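You operate a simulated robot arm through the tools that you are given. There is no shell and no other tool. Be economical: measure what you need, move in short steps, check, and stop when the job is done.

You are at the controls of a simulated two-armed robot. One attempt, no reset.

## Task
Pull out the drip tray, wipe the water marks off with the soaped dish cloth and push it home.
Fine: soap from the bar; the cloth goes back. Where these are worked on the way, their far stop is far enough and under half their travel is too little: drip tray. What is to be rubbed or washed off counts as gone when no trace of it is left.
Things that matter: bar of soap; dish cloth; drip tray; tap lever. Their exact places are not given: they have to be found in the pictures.

Only the result counts: the job must be done as asked and must still hold three seconds after the hand-in. Knocking over, shifting, dropping, spilling or breaking anything else fails it. Flat cloth is picked up by pressing the open fingertips on it (5 to 10 N) and closing them slowly along it; thin cloth reads only 2 to 8 mm in the jaws.

## Robot
Two 7-joint arms with fingered hands on one trunk, on a base that drives. Base frame: it is fixed to the floor where the robot stands at the start and does not move with it; the origin is under the middle of the robot, x ahead of it, y to its left, z up. Readings come in cm, degrees, newtons and seconds.
The left shoulder is at the start at [5, 17, 131.4], the right one opposite. With the tool pointing down near the work surface each hand reaches from about 10 to 72 cm from the robot's upright axis, wherever it stands, measured 20 degrees to its own side. Places, roughly: drip tray [70, 0, 120]; tap lever [80, -10, 100]. Payload 4 kg a hand.
Tool frame (each hand has its own): the origin (TCP) lies between the finger pads and is the grasp point; the fingertips stand 2.6 cm ahead of it; z points along the fingers, y is the line along which they close. The gripper opens to 13.2 cm. The gripper's body begins 7.3 cm behind the TCP. The gripper is a hand of 4 fingers: y runs from the thumb to the fingers, the wrist lies at [0, 0, -22.4] in the tool frame, and closing takes about 1.5 s.
Orientation is told as [roll, pitch, yaw] about the base's x, y, z axes, in that order, counted from this pose: with the fingers straight down and closing along the base's y, the tool's x points along the base's -x, its y along +y and its z along -z.

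## Interface
- The arms move only by the tool play_rows. It takes "left_steps", "right_steps" or both (then of equal length, played together; a hand with none holds still); each is text: rows parted by semicolons, each of 6 numbers parted by spaces: the shift along the base's x, y, z in cm, then the turn, a rotation vector about the base's x, y, z in degrees. In form: x y z wx wy wz; .... A call has 1 to 12 rows; each row shifts and turns the commanded pose from where the row before left it. "left_gripper" and "right_gripper" are, for a hand that has rows, the opening, from 0 (shut) to 1 (fully open), set as the call begins (left out, the last holds). Each row takes 0.2 s and may step no farther than 5 cm and 8.6 degrees from the row before; otherwise, or with a gripper value out of range, the whole call is refused. Where a pose cannot be reached the arm comes as near as it can. A force on the tool above 40 N (or 10 N above the force at the start of the call, whichever is more), or a blocked arm, ends the call early, and 0.2 s more pass. Each finger travels about 10.8 cm/s and halts on what it meets, pressing with about 22 N; the grip force reading is that of the motor and also rises with nothing between the fingers. The clock runs only during rows and for 0.2 s after the last one: add rows that do not move to give the fingers time. The reply holds the time, the measured pose of the TCP, the force on the tool along the base axes, the opening and the grip force, in the units named above and with some noise, with the torque about the TCP (base axes, N m) and any sound that the robot's microphone picked up.
- Cameras (640 x 400 px; columns grow to the right, rows downward): "scene" is now at [12.89, -1.46, 149.64]; the picture's right is [-0.14, -0.99, 0.00], its down [-0.52, 0.08, -0.85] and it looks along [0.84, -0.12, -0.53] (base axes); focal length 214 px, centre (320, 200). "left" rides on the left gripper at [-7.3, 0.6, -9.3] in its tool frame; the picture's right is [-0.08, -1.00, 0.00], its down [0.78, -0.06, -0.62] and it looks along [0.61, -0.05, 0.79] (tool axes); focal length 230 px, centre (320, 200). "right" rides on the right gripper at [7.3, 0.6, -9.4] in its tool frame; the picture's right is [-0.08, 1.00, 0.00], its down [-0.79, -0.06, -0.62] and it looks along [-0.61, -0.05, 0.79] (tool axes); focal length 230 px, centre (320, 200).
- get_image(camera): a new picture of that camera. The clock stands still meanwhile.
- slide_trunk(by): slides the trunk up (or, below 0, down) by that many cm; the arms and the scene camera ride with it, the base frame stays. It gives what a move gives, with no picture.
- roll_base(legs): drives the robot by 1 to 6 legs, each [ahead, left, turn to the left] in cm, cm and degrees, along the robot's own axes; the way and the turn of a leg run together, so that a leg with both is an arc; at most 150 cm and 180 degrees a leg. The arms and the cameras ride along, it lands a little off, and it stops where it bumps. It gives what a move gives.
- finger_targets(finger1, finger2, finger3, thumb_bend, hand): sets how far each is bent, from 0 (flat) to 1 (curled in); at 0.3 the hand is open as for a grip, at 0.7 the pads meet at the TCP. One left out holds its place. A second passes; each finger stops where it meets its share of the squeeze, and holds until it gets a number again. A gripper value or a shape takes the hand back. It gives what a move gives, with no picture; readings hold the bend of each and the force on the fingers (four entries, about 0 where the hand has none), thumb and palm.
- preshape(shape, hand): the hand has 4 fingers and takes this shape, open, in about a second: jaw (thumb against the fingers, like two jaws); tri (thumb and two fingers); tip (a fingertip pinch); poke (one finger out to press); point (the index stretched); flat (the hand flat); cup (the hand cupped); fist (a fist). The gripper value then closes the fingers along that shape, each until it touches; the sizes above hold for jaw. It gives what a move gives, with no picture.
- pan_tilt(pan, tilt): turns the head with the scene camera to pan (to the left, within 80 degrees either way) and tilt (down, from -29 to 69), counted from straight ahead of the robot. It gives what a move gives.
- locate(camera, pixels): there is no depth. For up to 12 entries [column, row, z] of the newest picture of that camera ("zoom" is the newest enlarged one), the place [x, y] in the base frame at which the ray of that pixel passes the height z, good to about 0.2 cm. The clock stands still meanwhile.
- inspect(camera, box): a new picture of the part [left, top, right, bottom] of that camera's present view, enlarged. The clock stands still meanwhile.
- job_done(): hands the job in; it is judged then, once.

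Work in short steps. Measure before you move; look again where a grasp or a placing could have gone wrong, and mend it. You have 80 turns and 70 pictures in all, those below and enlarged ones among them. Open the grippers and draw the arms clear of the work before you hand the job in, unless the task says otherwise; then end with one line.

The tools are called after "Call:" as a command line: name --argument value ..., lists and objects as JSON in quotes. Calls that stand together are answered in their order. play_rows: Moves the arms, as the interface text tells. Its arguments: {"type":"object","properties":{"left_steps":{"type":"string"},"left_gripper":{"type":"number"},"right_steps":{"type":"string"},"right_gripper":{"type":"number"}},"required":[]} The other tools are called the same way: slide_trunk (by) slides the trunk up or down; preshape (shape, hand) gives the hand a shape; finger_targets (finger1, finger2, finger3, thumb_bend, hand) moves the fingers one by one; roll_base (legs) drives the base; pan_tilt (pan, tilt) turns the head that bears the scene camera; get_image (camera) takes a picture; locate (camera, pixels) gives the place at which the rays of pixels pass given heights; inspect (camera, box) takes an enlarged picture of a part of a camera's view; job_done () hands the job in.

At the start:

```text
time_s: 0.0
left_tcp_pos: [38.6, 5.59, 144.38]
left_tcp_rot: [0.1, -0.1, 0.0]
left_ft_force: [-0.6, 0.6, 0.1]
left_wrist_torque: [0.01, 0.0, -0.01]
left_gripper_width: 13.19
left_grip_force: 0.0
left_shape: jaw
left_bend: [0.3, 0.3, 0.3, 0.3]
left_finger forces: [0.1, 0.0, 0.1, 0.0, 0.0, 0.0]
right_tcp_pos: [39.64, -23.31, 149.83]
right_tcp_rot: [0.1, 0.0, 0.0]
right_ft_force: [0.2, 0.7, -1.5]
right_wrist_torque: [0.01, -0.01, 0.01]
right_gripper_width: 13.18
right_grip_force: 0.1
right_shape: jaw
right_bend: [0.3, 0.3, 0.3, 0.3]
right_finger forces: [0.1, 0.0, 0.1, 0.0, 0.0, 0.0]
trunk travel left (down, up): [-32.5, 2.6]
robot x, y, heading: [-0.03, 0.01, -0.2]
head pan, tilt: [-8.2, 31.7]
```

scene: 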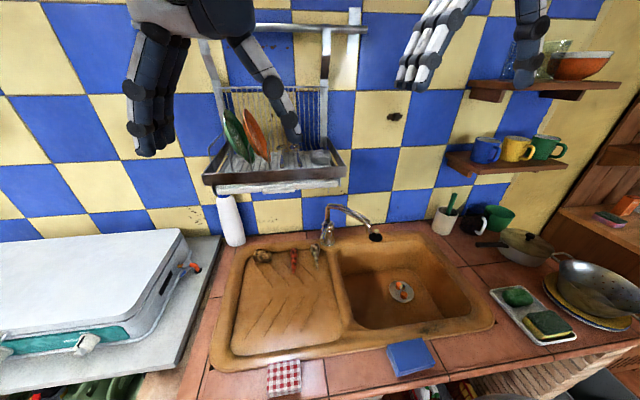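
right: 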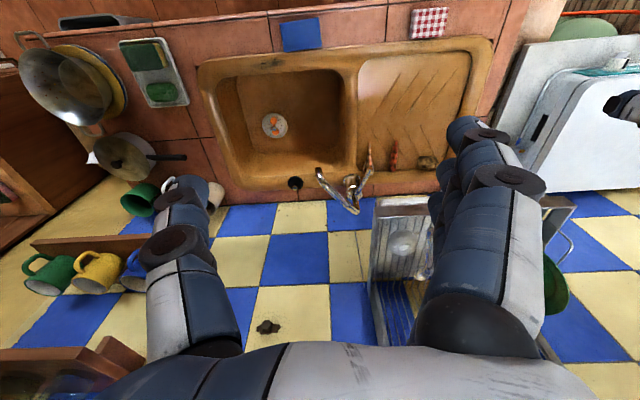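
left: 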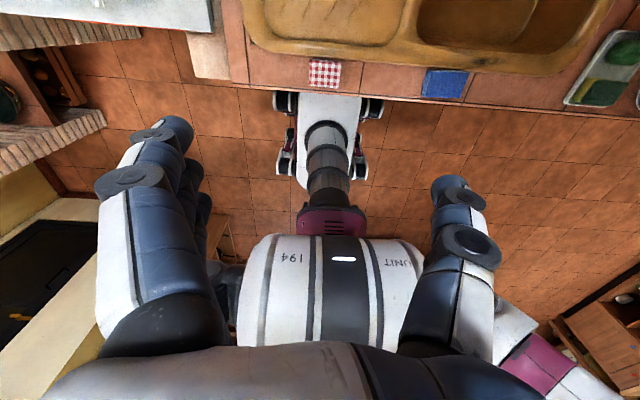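

I start by enlarging the rack and the counter front: the drip tray seems to be at about (280,180), the cloths at (285,378) and (410,357), and the soap candidates at (517,297) and (547,325).

Call:
inspect --camera "scene" --box '[180, 60, 400, 200]'

Call:
inspect --camera "scene" --box '[360, 230, 640, 400]'

Call:
inspect --camera "scene" --box '[200, 200, 460, 400]'

```text
2.86 times, centred on (290, 130) of scene
```

zoom: 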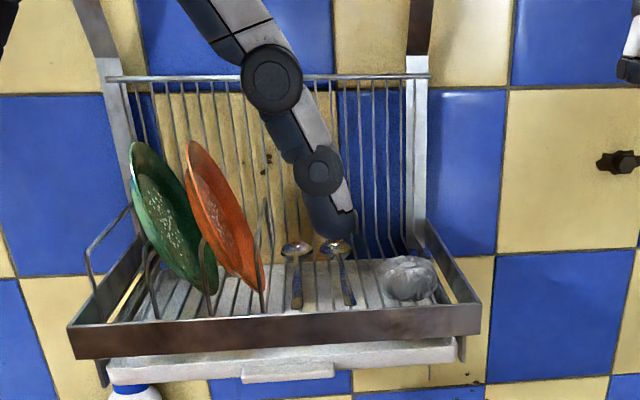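

```text
2.29 times, centred on (500, 315) of scene
```

zoom: 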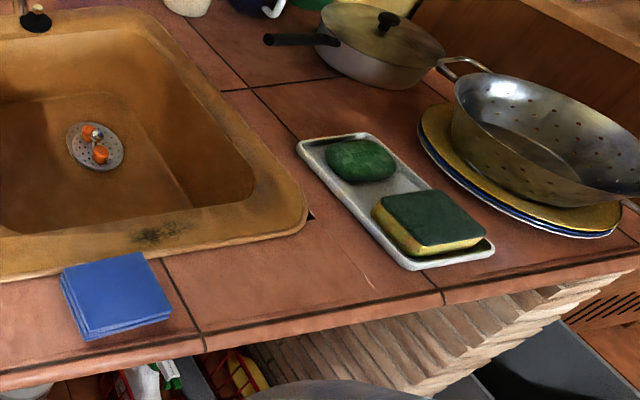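

```text
2.00 times, centred on (330, 300) of scene
```

zoom: 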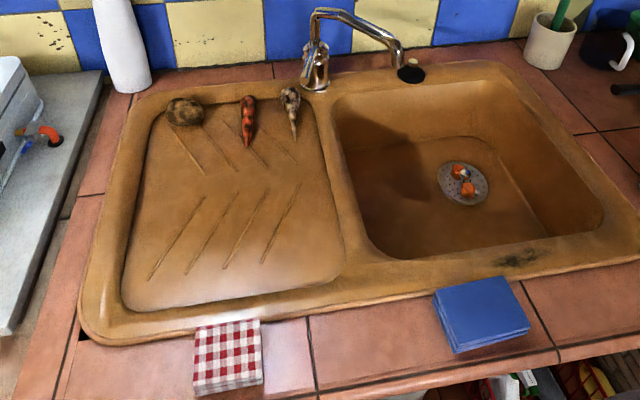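

Two folded cloths (blue, red-checked) and a green oval bar are visible. I enlarge them further, along with the shelf object at (610,215), to tell which is which.

Call:
inspect --camera "scene" --box '[260, 330, 450, 400]'

Call:
inspect --camera "scene" --box '[540, 160, 640, 240]'

Call:
inspect --camera "right" --box '[100, 0, 460, 120]'

```text
3.37 times, centred on (355, 365) of scene
```

zoom: 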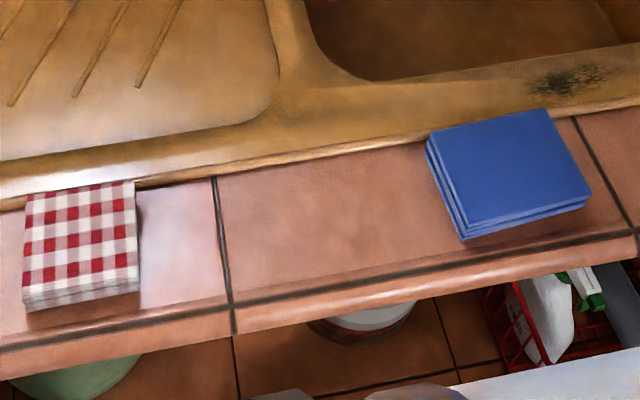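

```text
5.00 times, centred on (590, 200) of scene
```

zoom: 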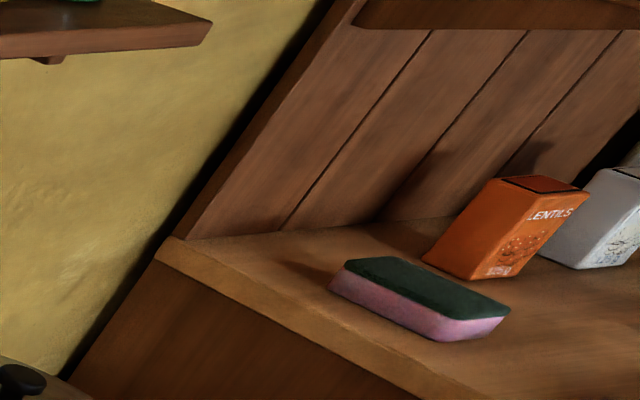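

```text
1.78 times, centred on (280, 60) of right
```

zoom: 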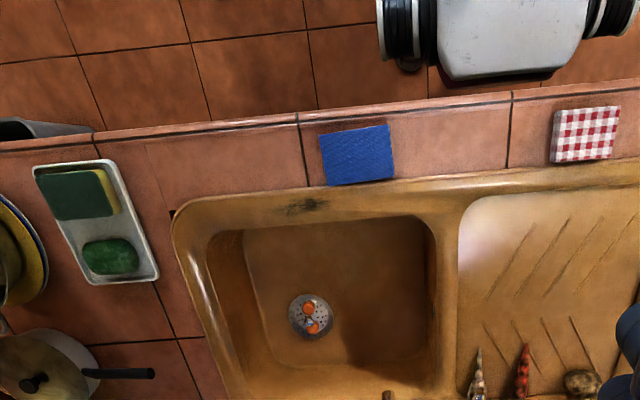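

Blue cloth near the basin is the likely dish cloth; checked looks like a tea towel. I measure the places of the counter items and guess the tray's by several heights.

Call:
locate --camera "scene" --pixels '[[387, 346, 86.5], [424, 339, 86.5], [436, 363, 86.5], [397, 376, 86.5], [517, 296, 87], [547, 325, 87], [278, 189, 112], [278, 189, 116], [278, 189, 120], [216, 189, 116], [338, 182, 116], [378, 236, 100]]'

Call:
get_image --camera "right"

```text
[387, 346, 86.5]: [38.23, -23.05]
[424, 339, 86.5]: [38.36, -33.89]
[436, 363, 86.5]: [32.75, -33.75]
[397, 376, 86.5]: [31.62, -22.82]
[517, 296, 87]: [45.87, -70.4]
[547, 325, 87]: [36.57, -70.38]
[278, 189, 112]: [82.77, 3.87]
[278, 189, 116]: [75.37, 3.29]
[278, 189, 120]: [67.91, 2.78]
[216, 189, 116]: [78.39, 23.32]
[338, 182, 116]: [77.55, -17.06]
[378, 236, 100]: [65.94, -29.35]
```

```text
60 pictures are left
```

right: 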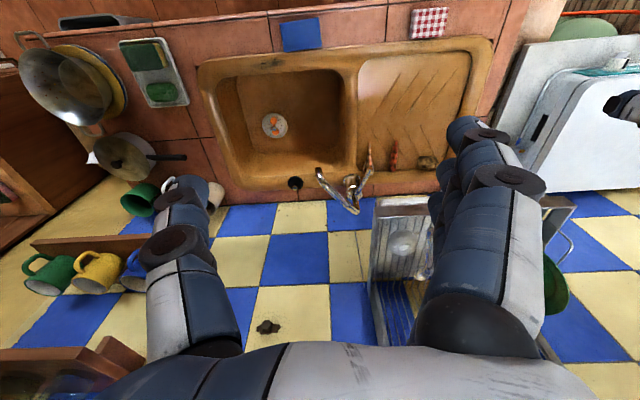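

The tray's height needs triangulating, and the left hand hides it. I move the left hand aside and carry the right hand toward the blue cloth, centre about (35.2,-28.4).

Call:
play_rows --left_steps "-3 3 0 0 0 0;-3 3 0 0 0 0;-3 3 0 0 0 0;-3 3 0 0 0 0;-2 3 0 0 0 0;0 3 0 0 0 0;0 0 0 0 0 0;0 0 0 0 0 0;0 0 0 0 0 0" --right_steps "-1 -1 -4.5 0 0 0;-1 -1 -4.5 0 0 0;-1 -1 -4.5 0 0 0;-1 -1 -4.5 0 0 0;-0.6 -1 -4.5 0 0 0;0 0 -4.5 0 0 0;0 0 -4.5 0 0 0;0 0 -4.5 0 0 0;0 0 -4 0 0 0"

Call:
get_image --camera "scene"

Call:
get_image --camera "right"

```text
time_s: 2.0
left_tcp_pos: [24.55, 23.86, 144.46]
left_tcp_rot: [-0.1, 0.0, 0.1]
left_ft_force: [0.1, -0.9, -0.9]
left_wrist_torque: [-0.02, 0.03, -0.04]
left_gripper_width: 13.2
left_grip_force: 0.1
left_shape: jaw
left_bend: [0.3, 0.3, 0.3, 0.3]
left_finger forces: [0.0, 0.1, 0.1, 0.0, 0.0, 0.1]
right_tcp_pos: [35.23, -28.33, 109.7]
right_tcp_rot: [0.0, 0.1, 0.0]
right_ft_force: [-0.1, -0.4, 0.3]
right_wrist_torque: [-0.07, 0.01, 0.0]
right_gripper_width: 13.21
right_grip_force: 0.0
right_shape: jaw
right_bend: [0.3, 0.3, 0.3, 0.3]
right_finger forces: [0.0, 0.0, 0.0, 0.0, 0.0, 0.1]
trunk travel left (down, up): [-32.5, 2.6]
robot x, y, heading: [-0.05, 0.04, 0.4]
head pan, tilt: [-8.2, 31.7]
```

```text
59 pictures are left
```

scene: 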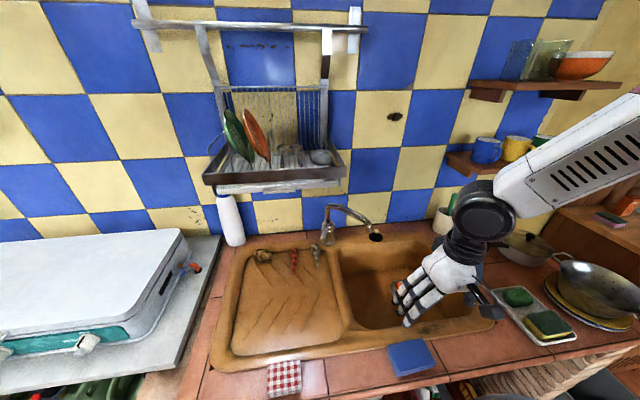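

```text
58 pictures are left
```

right: 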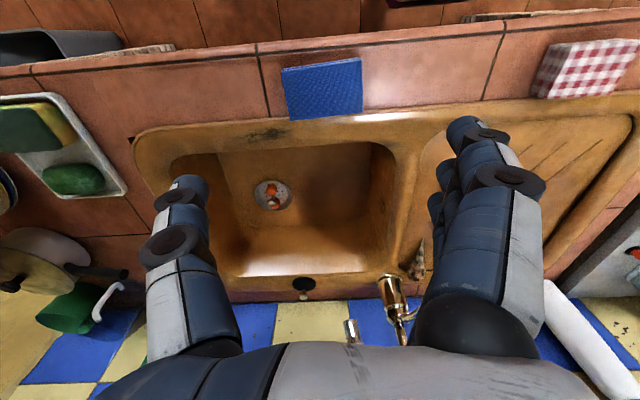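

The right hand hangs over the blue cloth, seen at (322,88) in the right view. I locate its corners from the right camera at two heights to get the stack's height and check the scene measurement.

Call:
locate --camera "right" --pixels '[[283, 70, 85], [360, 58, 85], [362, 111, 85], [289, 119, 85], [283, 70, 87], [360, 58, 87], [362, 111, 87], [289, 119, 87]]'

Call:
locate --camera "scene" --pixels '[[387, 346, 85], [424, 339, 85], [437, 365, 85], [397, 376, 85], [387, 346, 87], [424, 339, 87], [437, 365, 87], [397, 376, 87]]'

Call:
inspect --camera "scene" --box '[190, 60, 370, 200]'

```text
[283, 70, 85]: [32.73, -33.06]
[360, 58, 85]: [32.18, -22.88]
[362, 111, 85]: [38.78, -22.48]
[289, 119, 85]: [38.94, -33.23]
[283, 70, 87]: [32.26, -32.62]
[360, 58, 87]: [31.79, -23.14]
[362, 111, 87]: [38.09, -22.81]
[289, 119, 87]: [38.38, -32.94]
```

```text
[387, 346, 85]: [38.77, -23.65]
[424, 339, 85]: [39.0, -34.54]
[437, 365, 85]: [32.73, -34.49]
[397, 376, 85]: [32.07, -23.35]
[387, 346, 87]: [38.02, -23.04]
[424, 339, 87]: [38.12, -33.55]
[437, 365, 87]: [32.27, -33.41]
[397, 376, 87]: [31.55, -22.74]
```

```text
2.86 times, centred on (280, 130) of scene
```

zoom: 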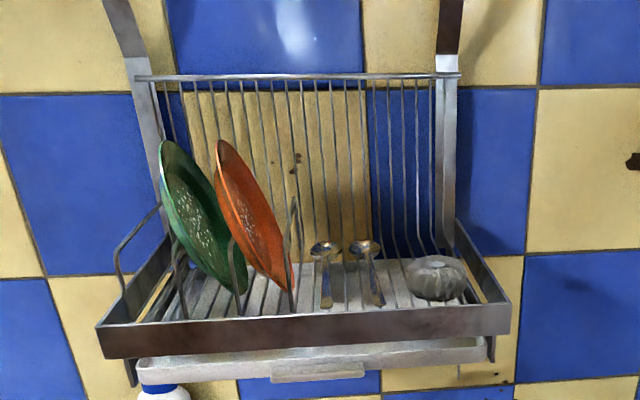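

Cloth top is at z≈87, spanning x 32–38.2 and y -33…-23. First I examine the tray close up: I turn the left hand to point forward and bring it in front of the tray at about (50,7,120).

Call:
play_rows --left_steps "2.1 -1.4 -2 0 -7.5 0;2.1 -1.4 -2 0 -7.5 0;2.1 -1.4 -2 0 -7.5 0;2.1 -1.4 -2 0 -7.5 0;2.1 -1.4 -2 0 -7.5 0;2.1 -1.4 -2 0 -7.5 0;2.1 -1.4 -2 0 -7.5 0;2.1 -1.4 -2 0 -7.5 0;2.1 -1.4 -2 0 -7.5 0;2.1 -1.4 -2 0 -7.5 0;2.1 -1.4 -2 0 -7.5 0;2.1 -1.4 -2 0 -7.5 0"

Call:
get_image --camera "left"

```text
time_s: 4.6
left_tcp_pos: [53.71, 13.73, 133.12]
left_tcp_rot: [39.2, -80.3, -38.5]
left_ft_force: [-0.4, -0.4, 1.1]
left_wrist_torque: [-0.03, 0.04, -0.02]
left_gripper_width: 13.2
left_grip_force: 0.0
left_shape: jaw
left_bend: [0.3, 0.3, 0.3, 0.3]
left_finger forces: [0.0, 0.0, 0.0, 0.0, 0.1, 0.0]
left hand out of reach, approached as far as the arm can: row 5, 6, 7, 8, 9, 11, 12
right_tcp_pos: [35.0, -28.24, 109.77]
right_tcp_rot: [0.0, 0.0, 0.0]
right_ft_force: [0.3, 0.4, 0.0]
right_wrist_torque: [0.02, -0.05, -0.03]
right_gripper_width: 13.2
right_grip_force: 0.1
right_shape: jaw
right_bend: [0.3, 0.3, 0.3, 0.3]
right_finger forces: [0.1, 0.1, 0.1, 0.0, 0.0, 0.0]
trunk travel left (down, up): [-32.5, 2.6]
robot x, y, heading: [0.06, 0.03, -0.2]
head pan, tilt: [-8.2, 31.7]
```

```text
56 pictures are left
```

left: 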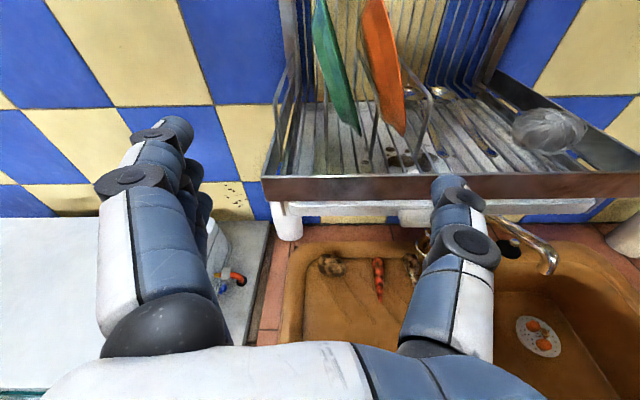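

The hand is near-horizontal, slightly short of command. I triangulate the rack's and tray's front corners (rack lower left (265,203), tray left end (290,208), tab (430,222)) from both cameras.

Call:
locate --camera "left" --pixels '[[264, 203, 114], [264, 203, 118], [264, 203, 122], [284, 208, 114], [284, 208, 118], [284, 208, 122], [400, 218, 114], [400, 218, 118], [400, 218, 122]]'

Call:
locate --camera "scene" --pixels '[[205, 184, 114], [205, 184, 118], [205, 184, 122], [216, 189, 114], [216, 189, 118], [216, 189, 122], [263, 188, 114], [263, 188, 118], [263, 188, 122]]'

Call:
inspect --camera "left" --box '[250, 150, 630, 260]'

```text
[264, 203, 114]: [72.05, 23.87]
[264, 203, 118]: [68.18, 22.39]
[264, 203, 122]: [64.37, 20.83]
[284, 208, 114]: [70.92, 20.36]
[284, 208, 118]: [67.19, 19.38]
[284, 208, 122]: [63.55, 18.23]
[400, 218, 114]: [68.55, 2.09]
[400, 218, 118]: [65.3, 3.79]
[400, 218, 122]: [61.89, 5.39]
```

```text
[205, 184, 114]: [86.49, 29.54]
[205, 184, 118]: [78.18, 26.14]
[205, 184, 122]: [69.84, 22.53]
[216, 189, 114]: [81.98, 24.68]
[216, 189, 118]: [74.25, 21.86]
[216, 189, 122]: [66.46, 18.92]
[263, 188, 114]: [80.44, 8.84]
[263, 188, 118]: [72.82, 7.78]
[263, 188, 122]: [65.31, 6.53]
```

```text
1.68 times, centred on (440, 205) of left
```

zoom: 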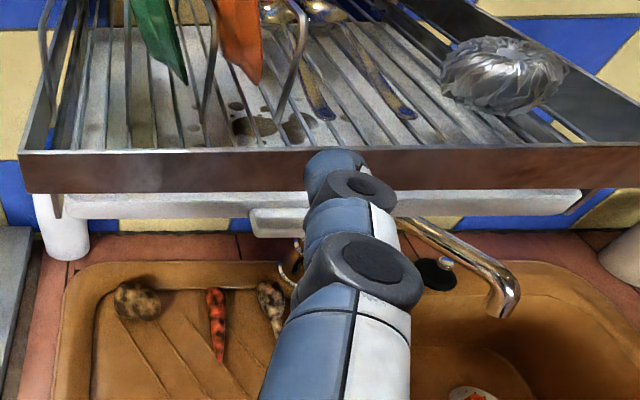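

Triangulation puts the tray front at x≈60, z≈125, and the tab at y≈-2…6. The hand is too folded for this, so I back the base by 25 cm (hands are clear of everything) for room to pull.

Call:
roll_base --legs '[[-25, 0, 0]]'

Call:
get_image --camera "left"

```text
time_s: 6.4
left_tcp_pos: [29.07, 13.52, 133.07]
left_tcp_rot: [38.6, -80.3, -38.3]
left_ft_force: [-0.6, 0.1, -0.6]
left_wrist_torque: [0.01, -0.01, 0.01]
left_gripper_width: 13.21
left_grip_force: 0.0
left_shape: jaw
left_bend: [0.3, 0.3, 0.3, 0.3]
left_finger forces: [0.0, 0.0, 0.0, 0.1, 0.0, 0.1]
right_tcp_pos: [9.89, -28.41, 109.83]
right_tcp_rot: [0.0, 0.0, -0.2]
right_ft_force: [-0.2, 0.1, 0.0]
right_wrist_torque: [-0.04, -0.05, -0.01]
right_gripper_width: 13.19
right_grip_force: 0.1
right_shape: jaw
right_bend: [0.3, 0.3, 0.3, 0.3]
right_finger forces: [0.0, 0.1, 0.0, 0.0, 0.0, 0.1]
trunk travel left (down, up): [-32.5, 2.6]
robot x, y, heading: [-25.18, -0.1, -0.4]
head pan, tilt: [-8.2, 31.7]
```

```text
54 pictures are left
```

left: 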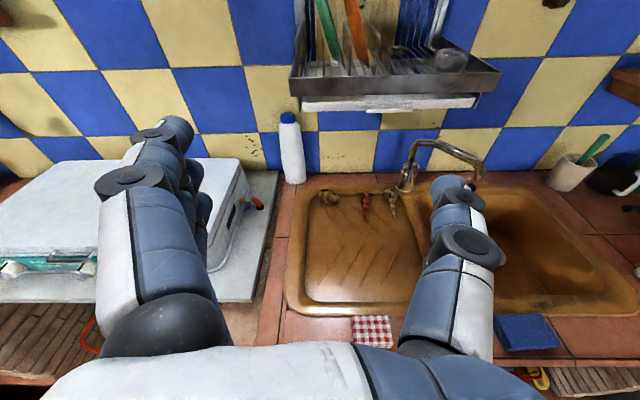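

From here the tray shows clearly: tab at (365–412,110). A 25 cm baseline gives good triangulation, so I locate these again.

Call:
locate --camera "left" --pixels '[[290, 92, 118], [290, 92, 124], [302, 102, 118], [302, 102, 124], [366, 111, 118], [366, 111, 124], [412, 108, 118], [412, 108, 124], [476, 97, 118], [476, 97, 124]]'

Call:
inspect --camera "left" --box '[280, 50, 510, 150]'

```text
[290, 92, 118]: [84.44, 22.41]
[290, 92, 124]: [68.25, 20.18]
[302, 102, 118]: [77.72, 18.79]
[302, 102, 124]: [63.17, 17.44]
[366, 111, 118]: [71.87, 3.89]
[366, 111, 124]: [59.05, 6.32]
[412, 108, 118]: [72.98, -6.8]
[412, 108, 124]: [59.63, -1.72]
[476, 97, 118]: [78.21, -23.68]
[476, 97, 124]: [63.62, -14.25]
```

```text
2.78 times, centred on (395, 100) of left
```

zoom: 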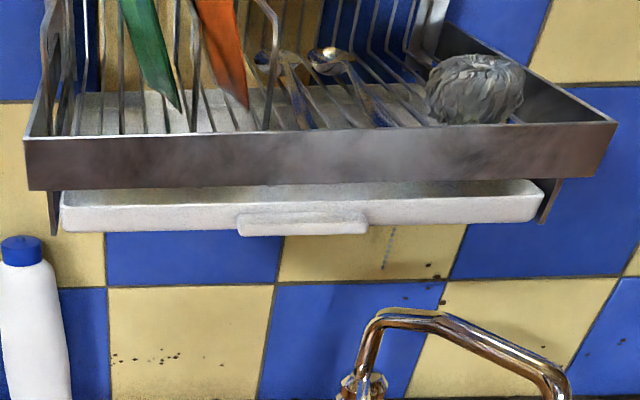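

Tab centre ≈(60, 2, 124), rim bottom at z≈127.3. I roll the left hand 90° so thumb is on top and fingers below the tab, approaching to about x=46, and then look.

Call:
play_rows --left_steps "1.4 -1 -0.8 -7.5 0 0;1.4 -1 -0.8 -7.5 0 0;1.4 -1 -0.8 -7.5 0 0;1.4 -1 -0.8 -7.5 0 0;1.4 -1 -0.8 -7.5 0 0;1.4 -1 -0.8 -7.5 0 0;1.4 -1 -0.8 -7.5 0 0;1.4 -1 -0.8 -7.5 0 0;1.4 -1 -0.8 -7.5 0 0;1.4 -1 -0.8 -7.5 0 0;1.4 -1 -0.8 -7.5 0 0;1.4 -1 -0.8 -7.5 0 0"

Call:
get_image --camera "left"

Call:
get_image --camera "scene"

```text
time_s: 9.0
left_tcp_pos: [57.65, 11.16, 144.1]
left_tcp_rot: [-84.4, -31.7, 76.3]
left_ft_force: [0.0, 0.3, 0.0]
left_wrist_torque: [-0.01, -0.01, 0.01]
left_gripper_width: 13.2
left_grip_force: 0.0
left_shape: jaw
left_bend: [0.3, 0.3, 0.3, 0.3]
left_finger forces: [0.0, 0.0, 0.1, 0.0, 0.0, 0.0]
left hand out of reach, approached as far as the arm can: row 1, 2, 3, 4, 5, 6, 7, 8, 9, 10, 11, 12
right_tcp_pos: [9.91, -28.46, 109.79]
right_tcp_rot: [0.1, 0.0, -0.3]
right_ft_force: [-0.3, 0.3, -0.2]
right_wrist_torque: [-0.02, -0.02, 0.01]
right_gripper_width: 13.21
right_grip_force: 0.0
right_shape: jaw
right_bend: [0.3, 0.3, 0.3, 0.3]
right_finger forces: [0.1, 0.1, 0.1, 0.0, 0.0, 0.0]
trunk travel left (down, up): [-32.5, 2.6]
robot x, y, heading: [-24.83, 0.09, -0.3]
head pan, tilt: [-8.2, 31.7]
```

```text
52 pictures are left
```

left: 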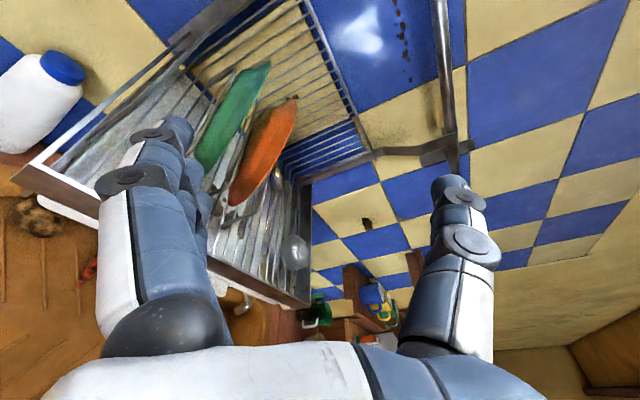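

```text
51 pictures are left
```

scene: 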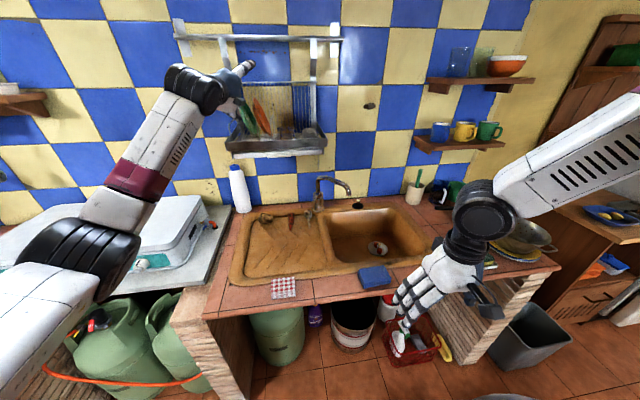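

The hand drifted up to (57.7,11,144) with an unreachable orientation; the commanded pose evidently went out of range. I retreat and undo the roll, to learn where the command really sits.

Call:
play_rows --left_steps "-4 0 1 0 0 0;-4 0 1 7.5 0 0;-4 0 1 7.5 0 0;-4 1 1 7.5 0 0;-3 1 1 7.5 0 0;-3 1 1 7.5 0 0;0 1 1 7.5 0 0;0 1 1 7.5 0 0;0 1 1 7.5 0 0;0 1 0 7.5 0 0;0 1 0 7.5 0 0;0 0 0 7.5 0 0"

```text
time_s: 11.6
left_tcp_pos: [37.37, 18.77, 153.17]
left_tcp_rot: [64.8, -62.6, -63.9]
left_ft_force: [-0.1, -0.9, -0.7]
left_wrist_torque: [-0.01, -0.01, 0.05]
left_gripper_width: 13.16
left_grip_force: 0.1
left_shape: jaw
left_bend: [0.3, 0.3, 0.3, 0.3]
left_finger forces: [0.0, 0.0, 0.0, 0.1, 0.1, 0.0]
left hand out of reach, approached as far as the arm can: row 1
right_tcp_pos: [10.0, -28.44, 109.74]
right_tcp_rot: [0.1, 0.0, -0.3]
right_ft_force: [-0.4, -0.7, 0.6]
right_wrist_torque: [-0.01, -0.02, 0.01]
right_gripper_width: 13.18
right_grip_force: 0.0
right_shape: jaw
right_bend: [0.3, 0.3, 0.3, 0.3]
right_finger forces: [0.0, 0.0, 0.0, 0.1, 0.0, 0.1]
trunk travel left (down, up): [-32.5, 2.6]
robot x, y, heading: [-24.96, 0.23, -0.2]
head pan, tilt: [-8.2, 31.7]
```

Rows anchor to the measured pose, good; the hand now points forward, rolled about +25°. I move gradually down to about (45,8,128) keeping orientation and look at the tab closely.

Call:
play_rows --left_steps "1 -1.5 -4 0 0 0;1 -1.5 -4 0 0 0;1 -1.5 -4 0 0 0;1 -1.5 -4 0 0 0;1 -1.5 -4 0 0 0;1 -1.5 -4 0 0 0"

Call:
get_image --camera "left"

```text
time_s: 13.0
left_tcp_pos: [43.56, 9.91, 128.89]
left_tcp_rot: [64.8, -62.7, -63.8]
left_ft_force: [-0.6, -0.2, -0.8]
left_wrist_torque: [-0.02, -0.06, 0.02]
left_gripper_width: 13.18
left_grip_force: 0.1
left_shape: jaw
left_bend: [0.3, 0.3, 0.3, 0.3]
left_finger forces: [0.0, 0.0, 0.0, 0.0, 0.0, 0.0]
right_tcp_pos: [9.96, -28.46, 109.75]
right_tcp_rot: [0.0, 0.1, -0.3]
right_ft_force: [-0.3, -0.6, -0.4]
right_wrist_torque: [0.02, -0.01, 0.03]
right_gripper_width: 13.18
right_grip_force: 0.0
right_shape: jaw
right_bend: [0.3, 0.3, 0.3, 0.3]
right_finger forces: [0.0, 0.1, 0.0, 0.1, 0.1, 0.1]
trunk travel left (down, up): [-32.5, 2.6]
robot x, y, heading: [-25.11, 0.23, -0.4]
head pan, tilt: [-8.2, 31.7]
```

```text
50 pictures are left
```

left: 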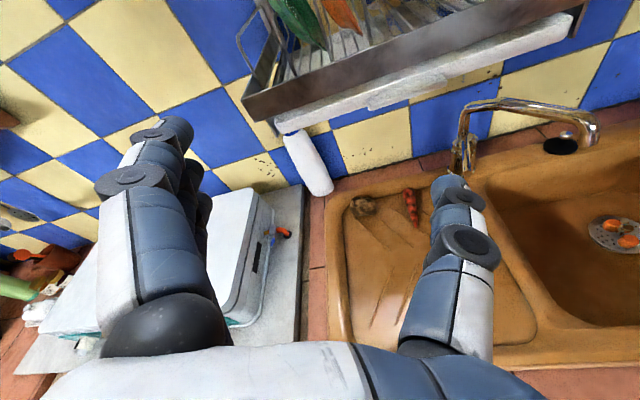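

Reachable now. I roll the other way (+65° about x, fingers on top, thumb below) while moving to y≈2, z≈124 and levelling the pitch, and look again.

Call:
play_rows --left_steps "0 -0.9 -0.6 7.5 -1.2 0;0 -0.9 -0.6 7.5 -1.2 0;0 -0.9 -0.6 7.5 -1.2 0;0 -0.9 -0.6 7.5 -1.2 0;0 -0.9 -0.6 7.5 -1.2 0;0 -0.9 -0.6 7.5 -1.2 0;0 -0.9 -0.6 7.5 -1.2 0;0 -0.9 -0.6 7.5 -1.2 0;0 -0.9 -0.6 5 -1.2 0"

Call:
get_image --camera "left"

```text
time_s: 15.0
left_tcp_pos: [43.44, 1.54, 123.66]
left_tcp_rot: [96.9, -1.1, -83.7]
left_ft_force: [0.3, 0.4, 0.4]
left_wrist_torque: [-0.02, -0.02, 0.05]
left_gripper_width: 13.2
left_grip_force: 0.0
left_shape: jaw
left_bend: [0.3, 0.3, 0.3, 0.3]
left_finger forces: [0.1, 0.1, 0.0, 0.0, 0.1, 0.1]
right_tcp_pos: [9.95, -28.51, 109.71]
right_tcp_rot: [0.0, 0.1, -0.3]
right_ft_force: [0.5, -0.7, 0.5]
right_wrist_torque: [0.01, -0.02, 0.05]
right_gripper_width: 13.2
right_grip_force: 0.0
right_shape: jaw
right_bend: [0.3, 0.3, 0.3, 0.3]
right_finger forces: [0.0, 0.1, 0.1, 0.0, 0.0, 0.0]
trunk travel left (down, up): [-32.5, 2.6]
robot x, y, heading: [-25.11, -0.06, -0.3]
head pan, tilt: [-8.2, 31.7]
```

```text
49 pictures are left
```

left: 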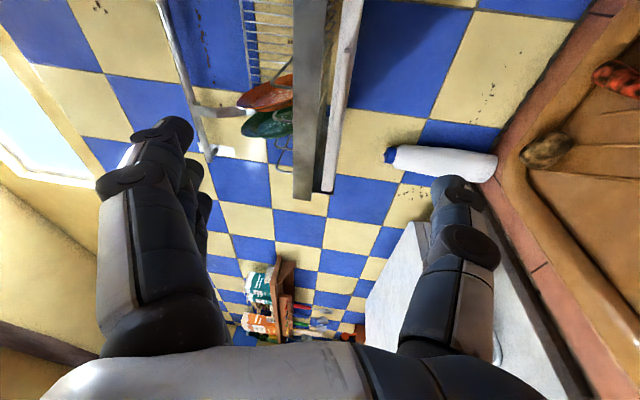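

The hand points forward, thumb below. I enlarge the part around (335,110), where the tab should show edge-on.

Call:
inspect --camera "left" --box '[260, 0, 420, 200]'

```text
2.00 times, centred on (340, 100) of left
```

zoom: 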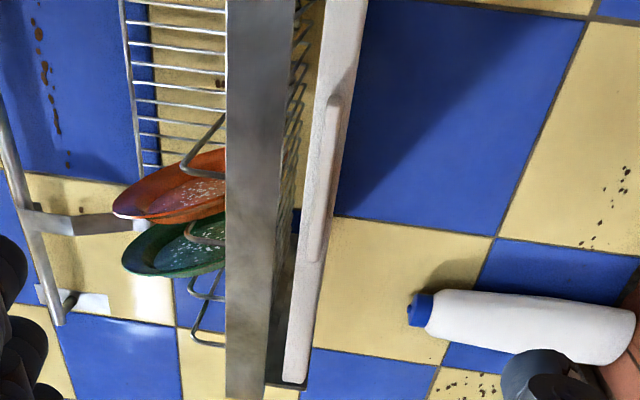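

Tab: z≈122.9–124.3, y≈-2.4…5.5, about 2 cm deep in front of x≈61; the rim bottom is only slightly above (z≈125.3). I narrow the hand to about 4 cm, tilt it slightly up, and approach to x≈53 before a close look.

Call:
play_rows --left_steps "0 0 0 0 -3 -3;1.5 0.1 0 0 -3 -3;2 0.1 0 0 -3 0;2 0.1 0 0 0 0;2 0 0 0 0 0;2 0 0 0 0 0;0 0 0 0 0 0;0 0 0 0 0 0" --left_gripper 0.3

Call:
inspect --camera "left" --box '[160, 0, 500, 220]'

Call:
inspect --camera "scene" --box '[190, 90, 360, 200]'

```text
time_s: 16.8
left_tcp_pos: [52.78, 2.04, 123.81]
left_tcp_rot: [105.9, -1.7, -90.0]
left_ft_force: [-0.3, -0.2, -0.5]
left_wrist_torque: [0.01, 0.0, -0.03]
left_gripper_width: 4.01
left_grip_force: 0.1
left_shape: jaw
left_bend: [0.73, 0.73, 0.73, 0.7]
left_finger forces: [0.0, 0.0, 0.0, 0.1, 0.0, 0.1]
right_tcp_pos: [9.92, -28.47, 109.72]
right_tcp_rot: [0.0, 0.0, -0.3]
right_ft_force: [0.3, -1.1, 0.3]
right_wrist_torque: [0.04, 0.01, 0.02]
right_gripper_width: 13.19
right_grip_force: 0.0
right_shape: jaw
right_bend: [0.3, 0.3, 0.3, 0.3]
right_finger forces: [0.0, 0.0, 0.1, 0.1, 0.1, 0.0]
trunk travel left (down, up): [-32.5, 2.6]
robot x, y, heading: [-24.88, 0.18, -0.3]
head pan, tilt: [-8.2, 31.7]
```

```text
1.82 times, centred on (330, 110) of left
```

zoom: 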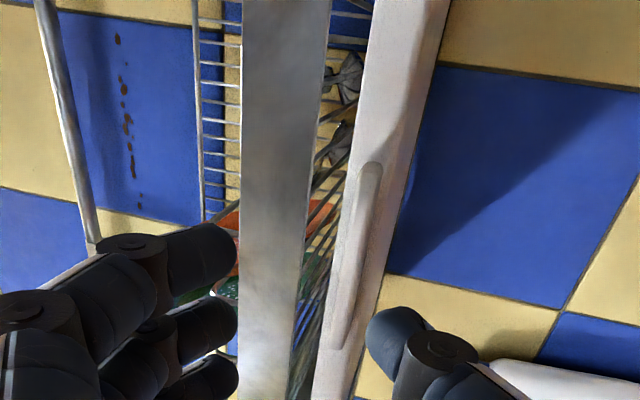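

```text
3.64 times, centred on (275, 145) of scene
```

zoom: 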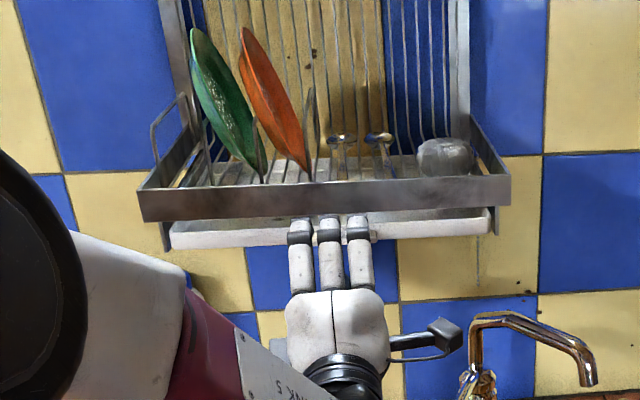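

Very useful view: tab front x≈59.2, z≈123.5 (1.3 thick), tray top 124.5, rim bottom ≈125.8. I narrow to 2.7 cm and move to TCP (56,1.9,122.4), then check before sliding onto the tab.

Call:
play_rows --left_steps "0 0 -0.7 0 0 0;0.8 0 -0.7 0 0 0;0.8 0 0 0 0 0;0.8 0 0 0 0 0;0.8 0 0 0 0 0;0 0 0 0 0 0" --left_gripper 0.2

Call:
inspect --camera "left" --box '[200, 40, 460, 220]'

```text
time_s: 18.2
left_tcp_pos: [55.99, 2.12, 122.39]
left_tcp_rot: [105.9, -1.7, -90.0]
left_ft_force: [-0.1, -0.7, 0.5]
left_wrist_torque: [0.04, -0.01, -0.01]
left_gripper_width: 2.69
left_grip_force: 0.0
left_shape: jaw
left_bend: [0.73, 0.73, 0.73, 0.7]
left_finger forces: [0.1, 0.0, 0.1, 0.0, 0.1, 0.1]
right_tcp_pos: [9.97, -28.55, 109.74]
right_tcp_rot: [-0.1, 0.0, -0.4]
right_ft_force: [0.2, 0.5, -0.7]
right_wrist_torque: [0.01, 0.0, 0.0]
right_gripper_width: 13.21
right_grip_force: 0.1
right_shape: jaw
right_bend: [0.3, 0.3, 0.3, 0.3]
right_finger forces: [0.0, 0.1, 0.1, 0.1, 0.0, 0.0]
trunk travel left (down, up): [-32.5, 2.6]
robot x, y, heading: [-24.83, -0.12, -0.2]
head pan, tilt: [-8.2, 31.7]
```

```text
2.22 times, centred on (330, 130) of left
```

zoom: 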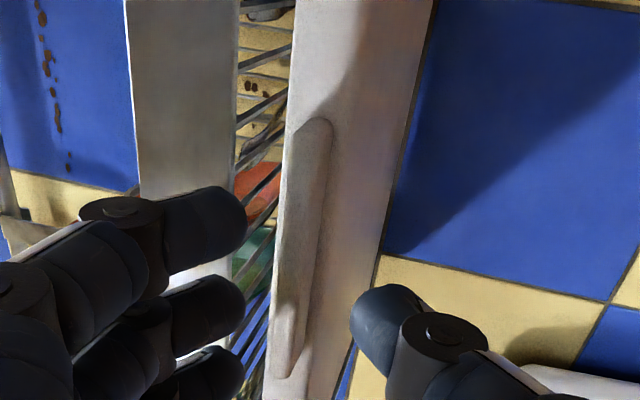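

The tab sits between thumb (u≈350) and fingers (u≈245). I slide forward 2 cm at constant height in small steps, watching the force.

Call:
play_rows --left_steps "0.5 0 0 0 0 0;0.5 0 0 0 0 0;0.5 0 0 0 0 0;0.5 0 0 0 0 0;0 0 0 0 0 0"

Call:
inspect --camera "left" --box '[200, 40, 460, 220]'

```text
time_s: 19.4
left_tcp_pos: [58.21, 2.65, 122.51]
left_tcp_rot: [106.1, -1.9, -89.5]
left_ft_force: [-0.2, 0.0, 0.3]
left_wrist_torque: [0.01, 0.0, 0.03]
left_gripper_width: 2.73
left_grip_force: 0.1
left_shape: jaw
left_bend: [0.73, 0.73, 0.73, 0.7]
left_finger forces: [0.1, 0.1, 0.0, 0.0, 0.1, 0.0]
right_tcp_pos: [9.95, -28.52, 109.73]
right_tcp_rot: [0.1, 0.0, -0.3]
right_ft_force: [-0.1, -0.4, -0.3]
right_wrist_torque: [-0.01, 0.02, -0.03]
right_gripper_width: 13.2
right_grip_force: 0.1
right_shape: jaw
right_bend: [0.3, 0.3, 0.3, 0.3]
right_finger forces: [0.0, 0.0, 0.1, 0.0, 0.1, 0.0]
trunk travel left (down, up): [-32.5, 2.6]
robot x, y, heading: [-24.89, 0.11, -0.2]
head pan, tilt: [-8.2, 31.7]
```

```text
2.22 times, centred on (330, 130) of left
```

zoom: 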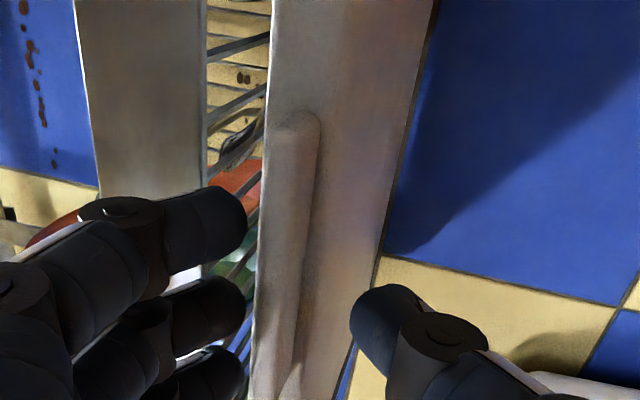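

No contact so far; tips should be about 1.5 cm over the tab. I close the hand gradually and read the width.

Call:
play_rows --left_steps "0 0 0 0 0 0;0 0 0 0 0 0;0 0 0 0 0 0;0 0 0 0 0 0;0 0 0 0 0 0" --left_gripper 0

Call:
inspect --camera "left" --box '[200, 40, 460, 220]'

```text
time_s: 20.6
left_tcp_pos: [58.11, 2.59, 122.5]
left_tcp_rot: [105.9, -1.7, -89.5]
left_ft_force: [0.9, -0.2, 5.4]
left_wrist_torque: [0.01, -0.04, -0.01]
left_gripper_width: 0.32
left_grip_force: 21.6
left_shape: jaw
left_bend: [0.72, 0.72, 0.72, 0.68]
left_finger forces: [7.4, 7.7, 7.3, 0.1, 16.6, 0.1]
right_tcp_pos: [9.96, -28.52, 109.77]
right_tcp_rot: [0.0, 0.0, -0.2]
right_ft_force: [-0.6, 0.1, -0.1]
right_wrist_torque: [0.03, -0.02, 0.01]
right_gripper_width: 13.18
right_grip_force: 0.0
right_shape: jaw
right_bend: [0.3, 0.3, 0.3, 0.3]
right_finger forces: [0.1, 0.0, 0.1, 0.1, 0.0, 0.0]
trunk travel left (down, up): [-32.5, 2.6]
robot x, y, heading: [-24.8, -0.17, -0.4]
head pan, tilt: [-8.2, 31.7]
```

```text
2.22 times, centred on (330, 130) of left
```

zoom: 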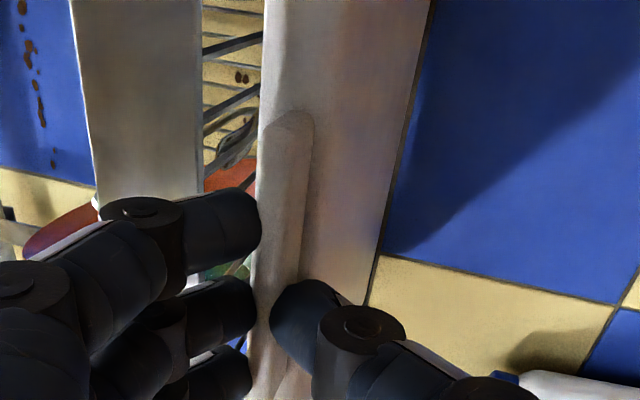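

Fingers press on 7.5 N each and the thumb 16.6 N with the tab seemingly between. I pull gently 4 cm and check.

Call:
play_rows --left_steps "-0.7 0 0 0 0 0;-0.8 0 0 0 0 0;-0.8 0 0 0 0 0;-0.8 0 0 0 0 0;-0.9 0 0 0 0 0;0 0 0 0 0 0"

Call:
get_image --camera "left"

```text
time_s: 22.2
left_tcp_pos: [54.83, 4.97, 121.88]
left_tcp_rot: [105.1, -2.3, -87.3]
left_ft_force: [-0.1, -20.1, -1.0]
left_wrist_torque: [0.16, 0.05, -0.23]
left_gripper_width: 0.24
left_grip_force: 21.7
left_shape: jaw
left_bend: [0.71, 0.7, 0.75, 0.73]
left_finger forces: [9.2, 9.5, 0.0, 0.0, 19.7, 0.0]
right_tcp_pos: [9.87, -28.74, 109.65]
right_tcp_rot: [0.2, 0.0, -0.4]
right_ft_force: [-0.6, -0.4, 0.8]
right_wrist_torque: [-0.02, 0.0, 0.0]
right_gripper_width: 13.21
right_grip_force: 0.1
right_shape: jaw
right_bend: [0.3, 0.3, 0.3, 0.3]
right_finger forces: [0.0, 0.0, 0.0, 0.1, 0.1, 0.1]
trunk travel left (down, up): [-32.5, 2.6]
robot x, y, heading: [-24.28, -0.26, -0.4]
head pan, tilt: [-8.2, 31.7]
stopped in row 6 (left hand): the arm was blocked; the commanded pose is now the measured one
```

```text
42 pictures are left
```

left: 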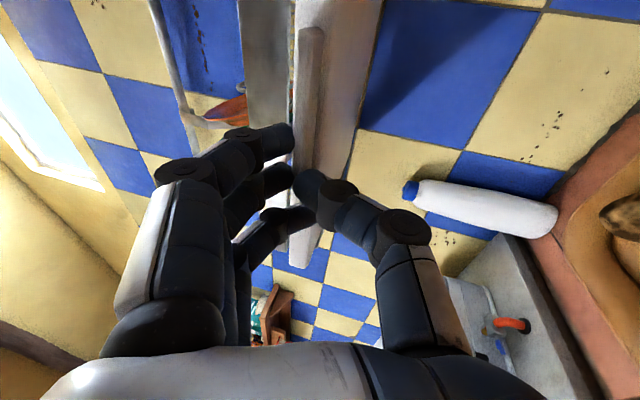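

The tab came along some but the hand drifted in y to 4.97 with -20 N side force. I check in the scene camera.

Call:
inspect --camera "scene" --box '[190, 90, 360, 200]'

```text
3.64 times, centred on (275, 145) of scene
```

zoom: 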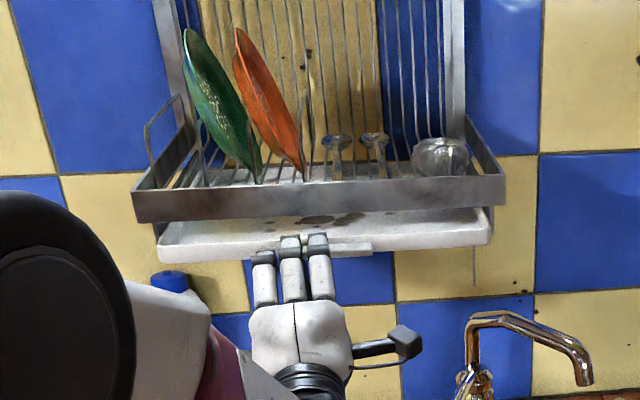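

The tray is out about 3 cm and sliding well, but the hand slid along the tab. I open slightly, re-centre at y≈1.9 and re-grip.

Call:
play_rows --left_steps "0 0 0.2 0 0 0;0 0 0.2 0 0 0;0 0 0 0 0 0;0 -1 0 0 0 -1;0.2 -1 0 0 0 -1;0.3 -1 0 0 0 -0.5;0 0 0 0 0 0" --left_gripper 0.2

Call:
play_rows --left_steps "0 0 0 0 0 0;0 0 0 0 0 0;0 0 0 0 0 0;0 0 0 0 0 0;0 0 0 0 0 0" --left_gripper 0

Call:
get_image --camera "left"

```text
time_s: 24.0
left_tcp_pos: [56.4, 6.13, 123.43]
left_tcp_rot: [105.7, -3.4, -86.8]
left_ft_force: [0.1, -0.6, 0.9]
left_wrist_torque: [0.04, -0.01, 0.0]
left_gripper_width: 2.61
left_grip_force: 0.1
left_shape: jaw
left_bend: [0.73, 0.73, 0.73, 0.7]
left_finger forces: [0.0, 0.0, 0.0, 0.1, 0.0, 0.1]
right_tcp_pos: [10.08, -28.45, 109.74]
right_tcp_rot: [0.0, 0.0, -0.3]
right_ft_force: [0.4, -0.6, 0.5]
right_wrist_torque: [-0.02, -0.02, 0.01]
right_gripper_width: 13.2
right_grip_force: 0.0
right_shape: jaw
right_bend: [0.3, 0.3, 0.3, 0.3]
right_finger forces: [0.1, 0.0, 0.0, 0.0, 0.0, 0.0]
trunk travel left (down, up): [-32.5, 2.6]
robot x, y, heading: [-25.01, -0.07, 0.0]
head pan, tilt: [-8.2, 31.7]
stopped in row 7 (left hand): the arm was blocked; the commanded pose is now the measured one
```

```text
time_s: 25.2
left_tcp_pos: [56.5, 6.06, 123.39]
left_tcp_rot: [105.7, -3.5, -86.9]
left_ft_force: [-0.7, -0.1, -2.1]
left_wrist_torque: [-0.08, 0.21, -0.01]
left_gripper_width: 0.16
left_grip_force: 21.8
left_shape: jaw
left_bend: [0.67, 0.69, 0.68, 0.7]
left_finger forces: [7.8, 7.3, 0.0, 0.0, 20.3, 0.1]
right_tcp_pos: [9.99, -28.51, 109.76]
right_tcp_rot: [0.0, 0.0, -0.3]
right_ft_force: [-0.8, 0.2, -0.2]
right_wrist_torque: [0.02, 0.0, 0.02]
right_gripper_width: 13.18
right_grip_force: 0.1
right_shape: jaw
right_bend: [0.3, 0.3, 0.3, 0.3]
right_finger forces: [0.1, 0.0, 0.0, 0.1, 0.1, 0.0]
trunk travel left (down, up): [-32.5, 2.6]
robot x, y, heading: [-24.62, -0.17, -0.2]
head pan, tilt: [-8.2, 31.7]
```

```text
40 pictures are left
```

left: 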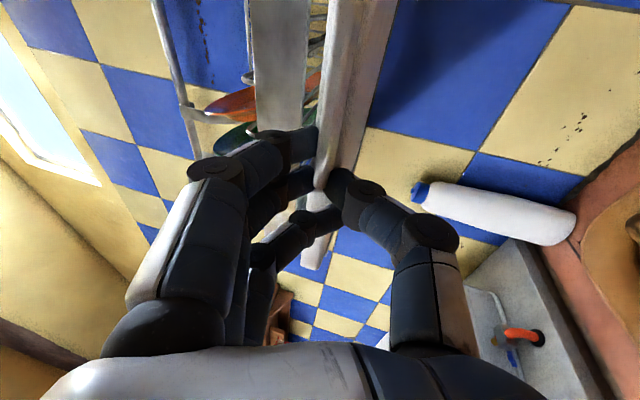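

The arm sits at a joint limit and won't shift to -y, but it does hold the tab's left end (two fingers + thumb). I pull with the base instead: 10 cm straight back.

Call:
roll_base --legs '[[-10, 0, 0]]'

Call:
inspect --camera "scene" --box '[190, 80, 370, 210]'

```text
time_s: 26.4
left_tcp_pos: [46.35, 6.1, 123.37]
left_tcp_rot: [105.6, -3.5, -86.9]
left_ft_force: [-0.2, 1.4, -5.7]
left_wrist_torque: [-0.08, 0.34, 0.03]
left_gripper_width: 0.03
left_grip_force: 21.8
left_shape: jaw
left_bend: [0.65, 0.68, 0.68, 0.7]
left_finger forces: [7.2, 7.0, 0.1, 0.1, 20.4, 0.1]
right_tcp_pos: [-0.15, -28.52, 109.82]
right_tcp_rot: [0.1, -0.1, -0.4]
right_ft_force: [-0.2, 0.6, -0.3]
right_wrist_torque: [-0.01, 0.03, -0.01]
right_gripper_width: 13.19
right_grip_force: 0.1
right_shape: jaw
right_bend: [0.3, 0.3, 0.3, 0.3]
right_finger forces: [0.1, 0.1, 0.0, 0.1, 0.0, 0.0]
trunk travel left (down, up): [-32.5, 2.6]
robot x, y, heading: [-35.33, 0.24, -0.3]
head pan, tilt: [-8.2, 31.7]
```

```text
3.08 times, centred on (280, 145) of scene
```

zoom: 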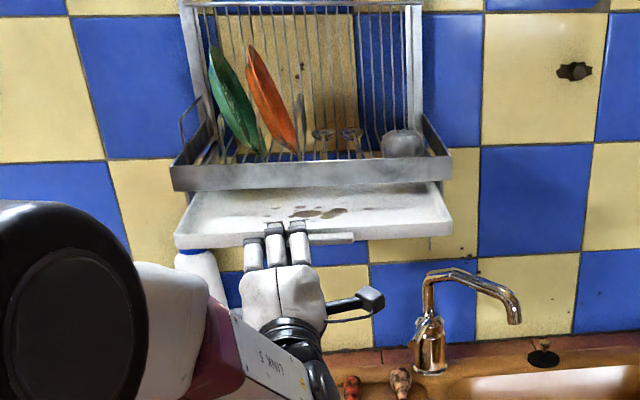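

The tray follows well; marks at about (320,212) are exposed. I pull another 6 cm toward the far stop.

Call:
roll_base --legs '[[-6, 0, 0]]'

Call:
inspect --camera "scene" --box '[190, 80, 370, 210]'

```text
time_s: 27.3
left_tcp_pos: [40.44, 6.07, 123.35]
left_tcp_rot: [105.5, -3.3, -86.9]
left_ft_force: [0.0, -8.2, -4.2]
left_wrist_torque: [-0.1, 0.29, -0.2]
left_gripper_width: 0.05
left_grip_force: 21.4
left_shape: jaw
left_bend: [0.65, 0.68, 0.68, 0.7]
left_finger forces: [7.6, 6.5, 0.1, 0.0, 19.3, 0.1]
right_tcp_pos: [-5.99, -28.38, 109.78]
right_tcp_rot: [0.1, 0.0, -0.3]
right_ft_force: [0.4, 0.1, -0.3]
right_wrist_torque: [-0.01, -0.03, -0.02]
right_gripper_width: 13.2
right_grip_force: 0.1
right_shape: jaw
right_bend: [0.3, 0.3, 0.3, 0.3]
right_finger forces: [0.0, 0.0, 0.1, 0.0, 0.0, 0.0]
trunk travel left (down, up): [-32.5, 2.6]
robot x, y, heading: [-40.55, 0.01, -0.0]
head pan, tilt: [-8.2, 31.7]
```

```text
3.08 times, centred on (280, 145) of scene
```

zoom: 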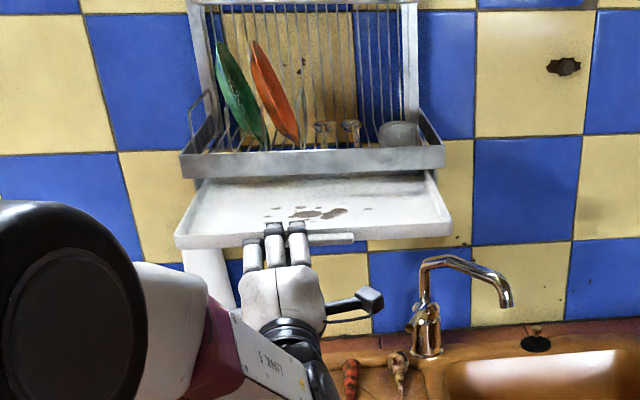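

Still sliding and all marks are in the open. One more 4 cm pull to see whether it's at the stop.

Call:
roll_base --legs '[[-4, 0, 0]]'

Call:
get_image --camera "scene"

```text
time_s: 28.2
left_tcp_pos: [36.48, 6.31, 123.36]
left_tcp_rot: [105.5, -3.4, -86.7]
left_ft_force: [-0.5, -0.6, -0.1]
left_wrist_torque: [-0.01, 0.01, 0.0]
left_gripper_width: 0.01
left_grip_force: 21.6
left_shape: jaw
left_bend: [0.71, 0.69, 0.68, 0.72]
left_finger forces: [0.0, 0.1, 0.1, 0.0, 0.0, 0.0]
right_tcp_pos: [-10.0, -28.33, 109.73]
right_tcp_rot: [0.0, 0.0, -0.3]
right_ft_force: [-0.4, -0.6, 0.3]
right_wrist_torque: [-0.03, -0.04, -0.03]
right_gripper_width: 13.18
right_grip_force: 0.1
right_shape: jaw
right_bend: [0.3, 0.3, 0.3, 0.3]
right_finger forces: [0.0, 0.0, 0.0, 0.1, 0.0, 0.1]
trunk travel left (down, up): [-32.5, 2.6]
robot x, y, heading: [-44.89, 0.49, -0.4]
head pan, tilt: [-8.2, 31.7]
```

```text
37 pictures are left
```

scene: 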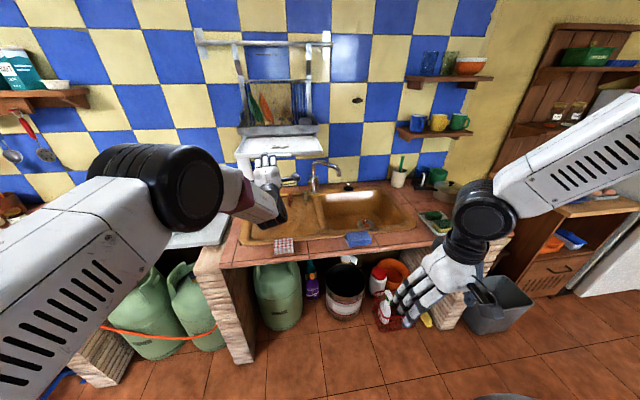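

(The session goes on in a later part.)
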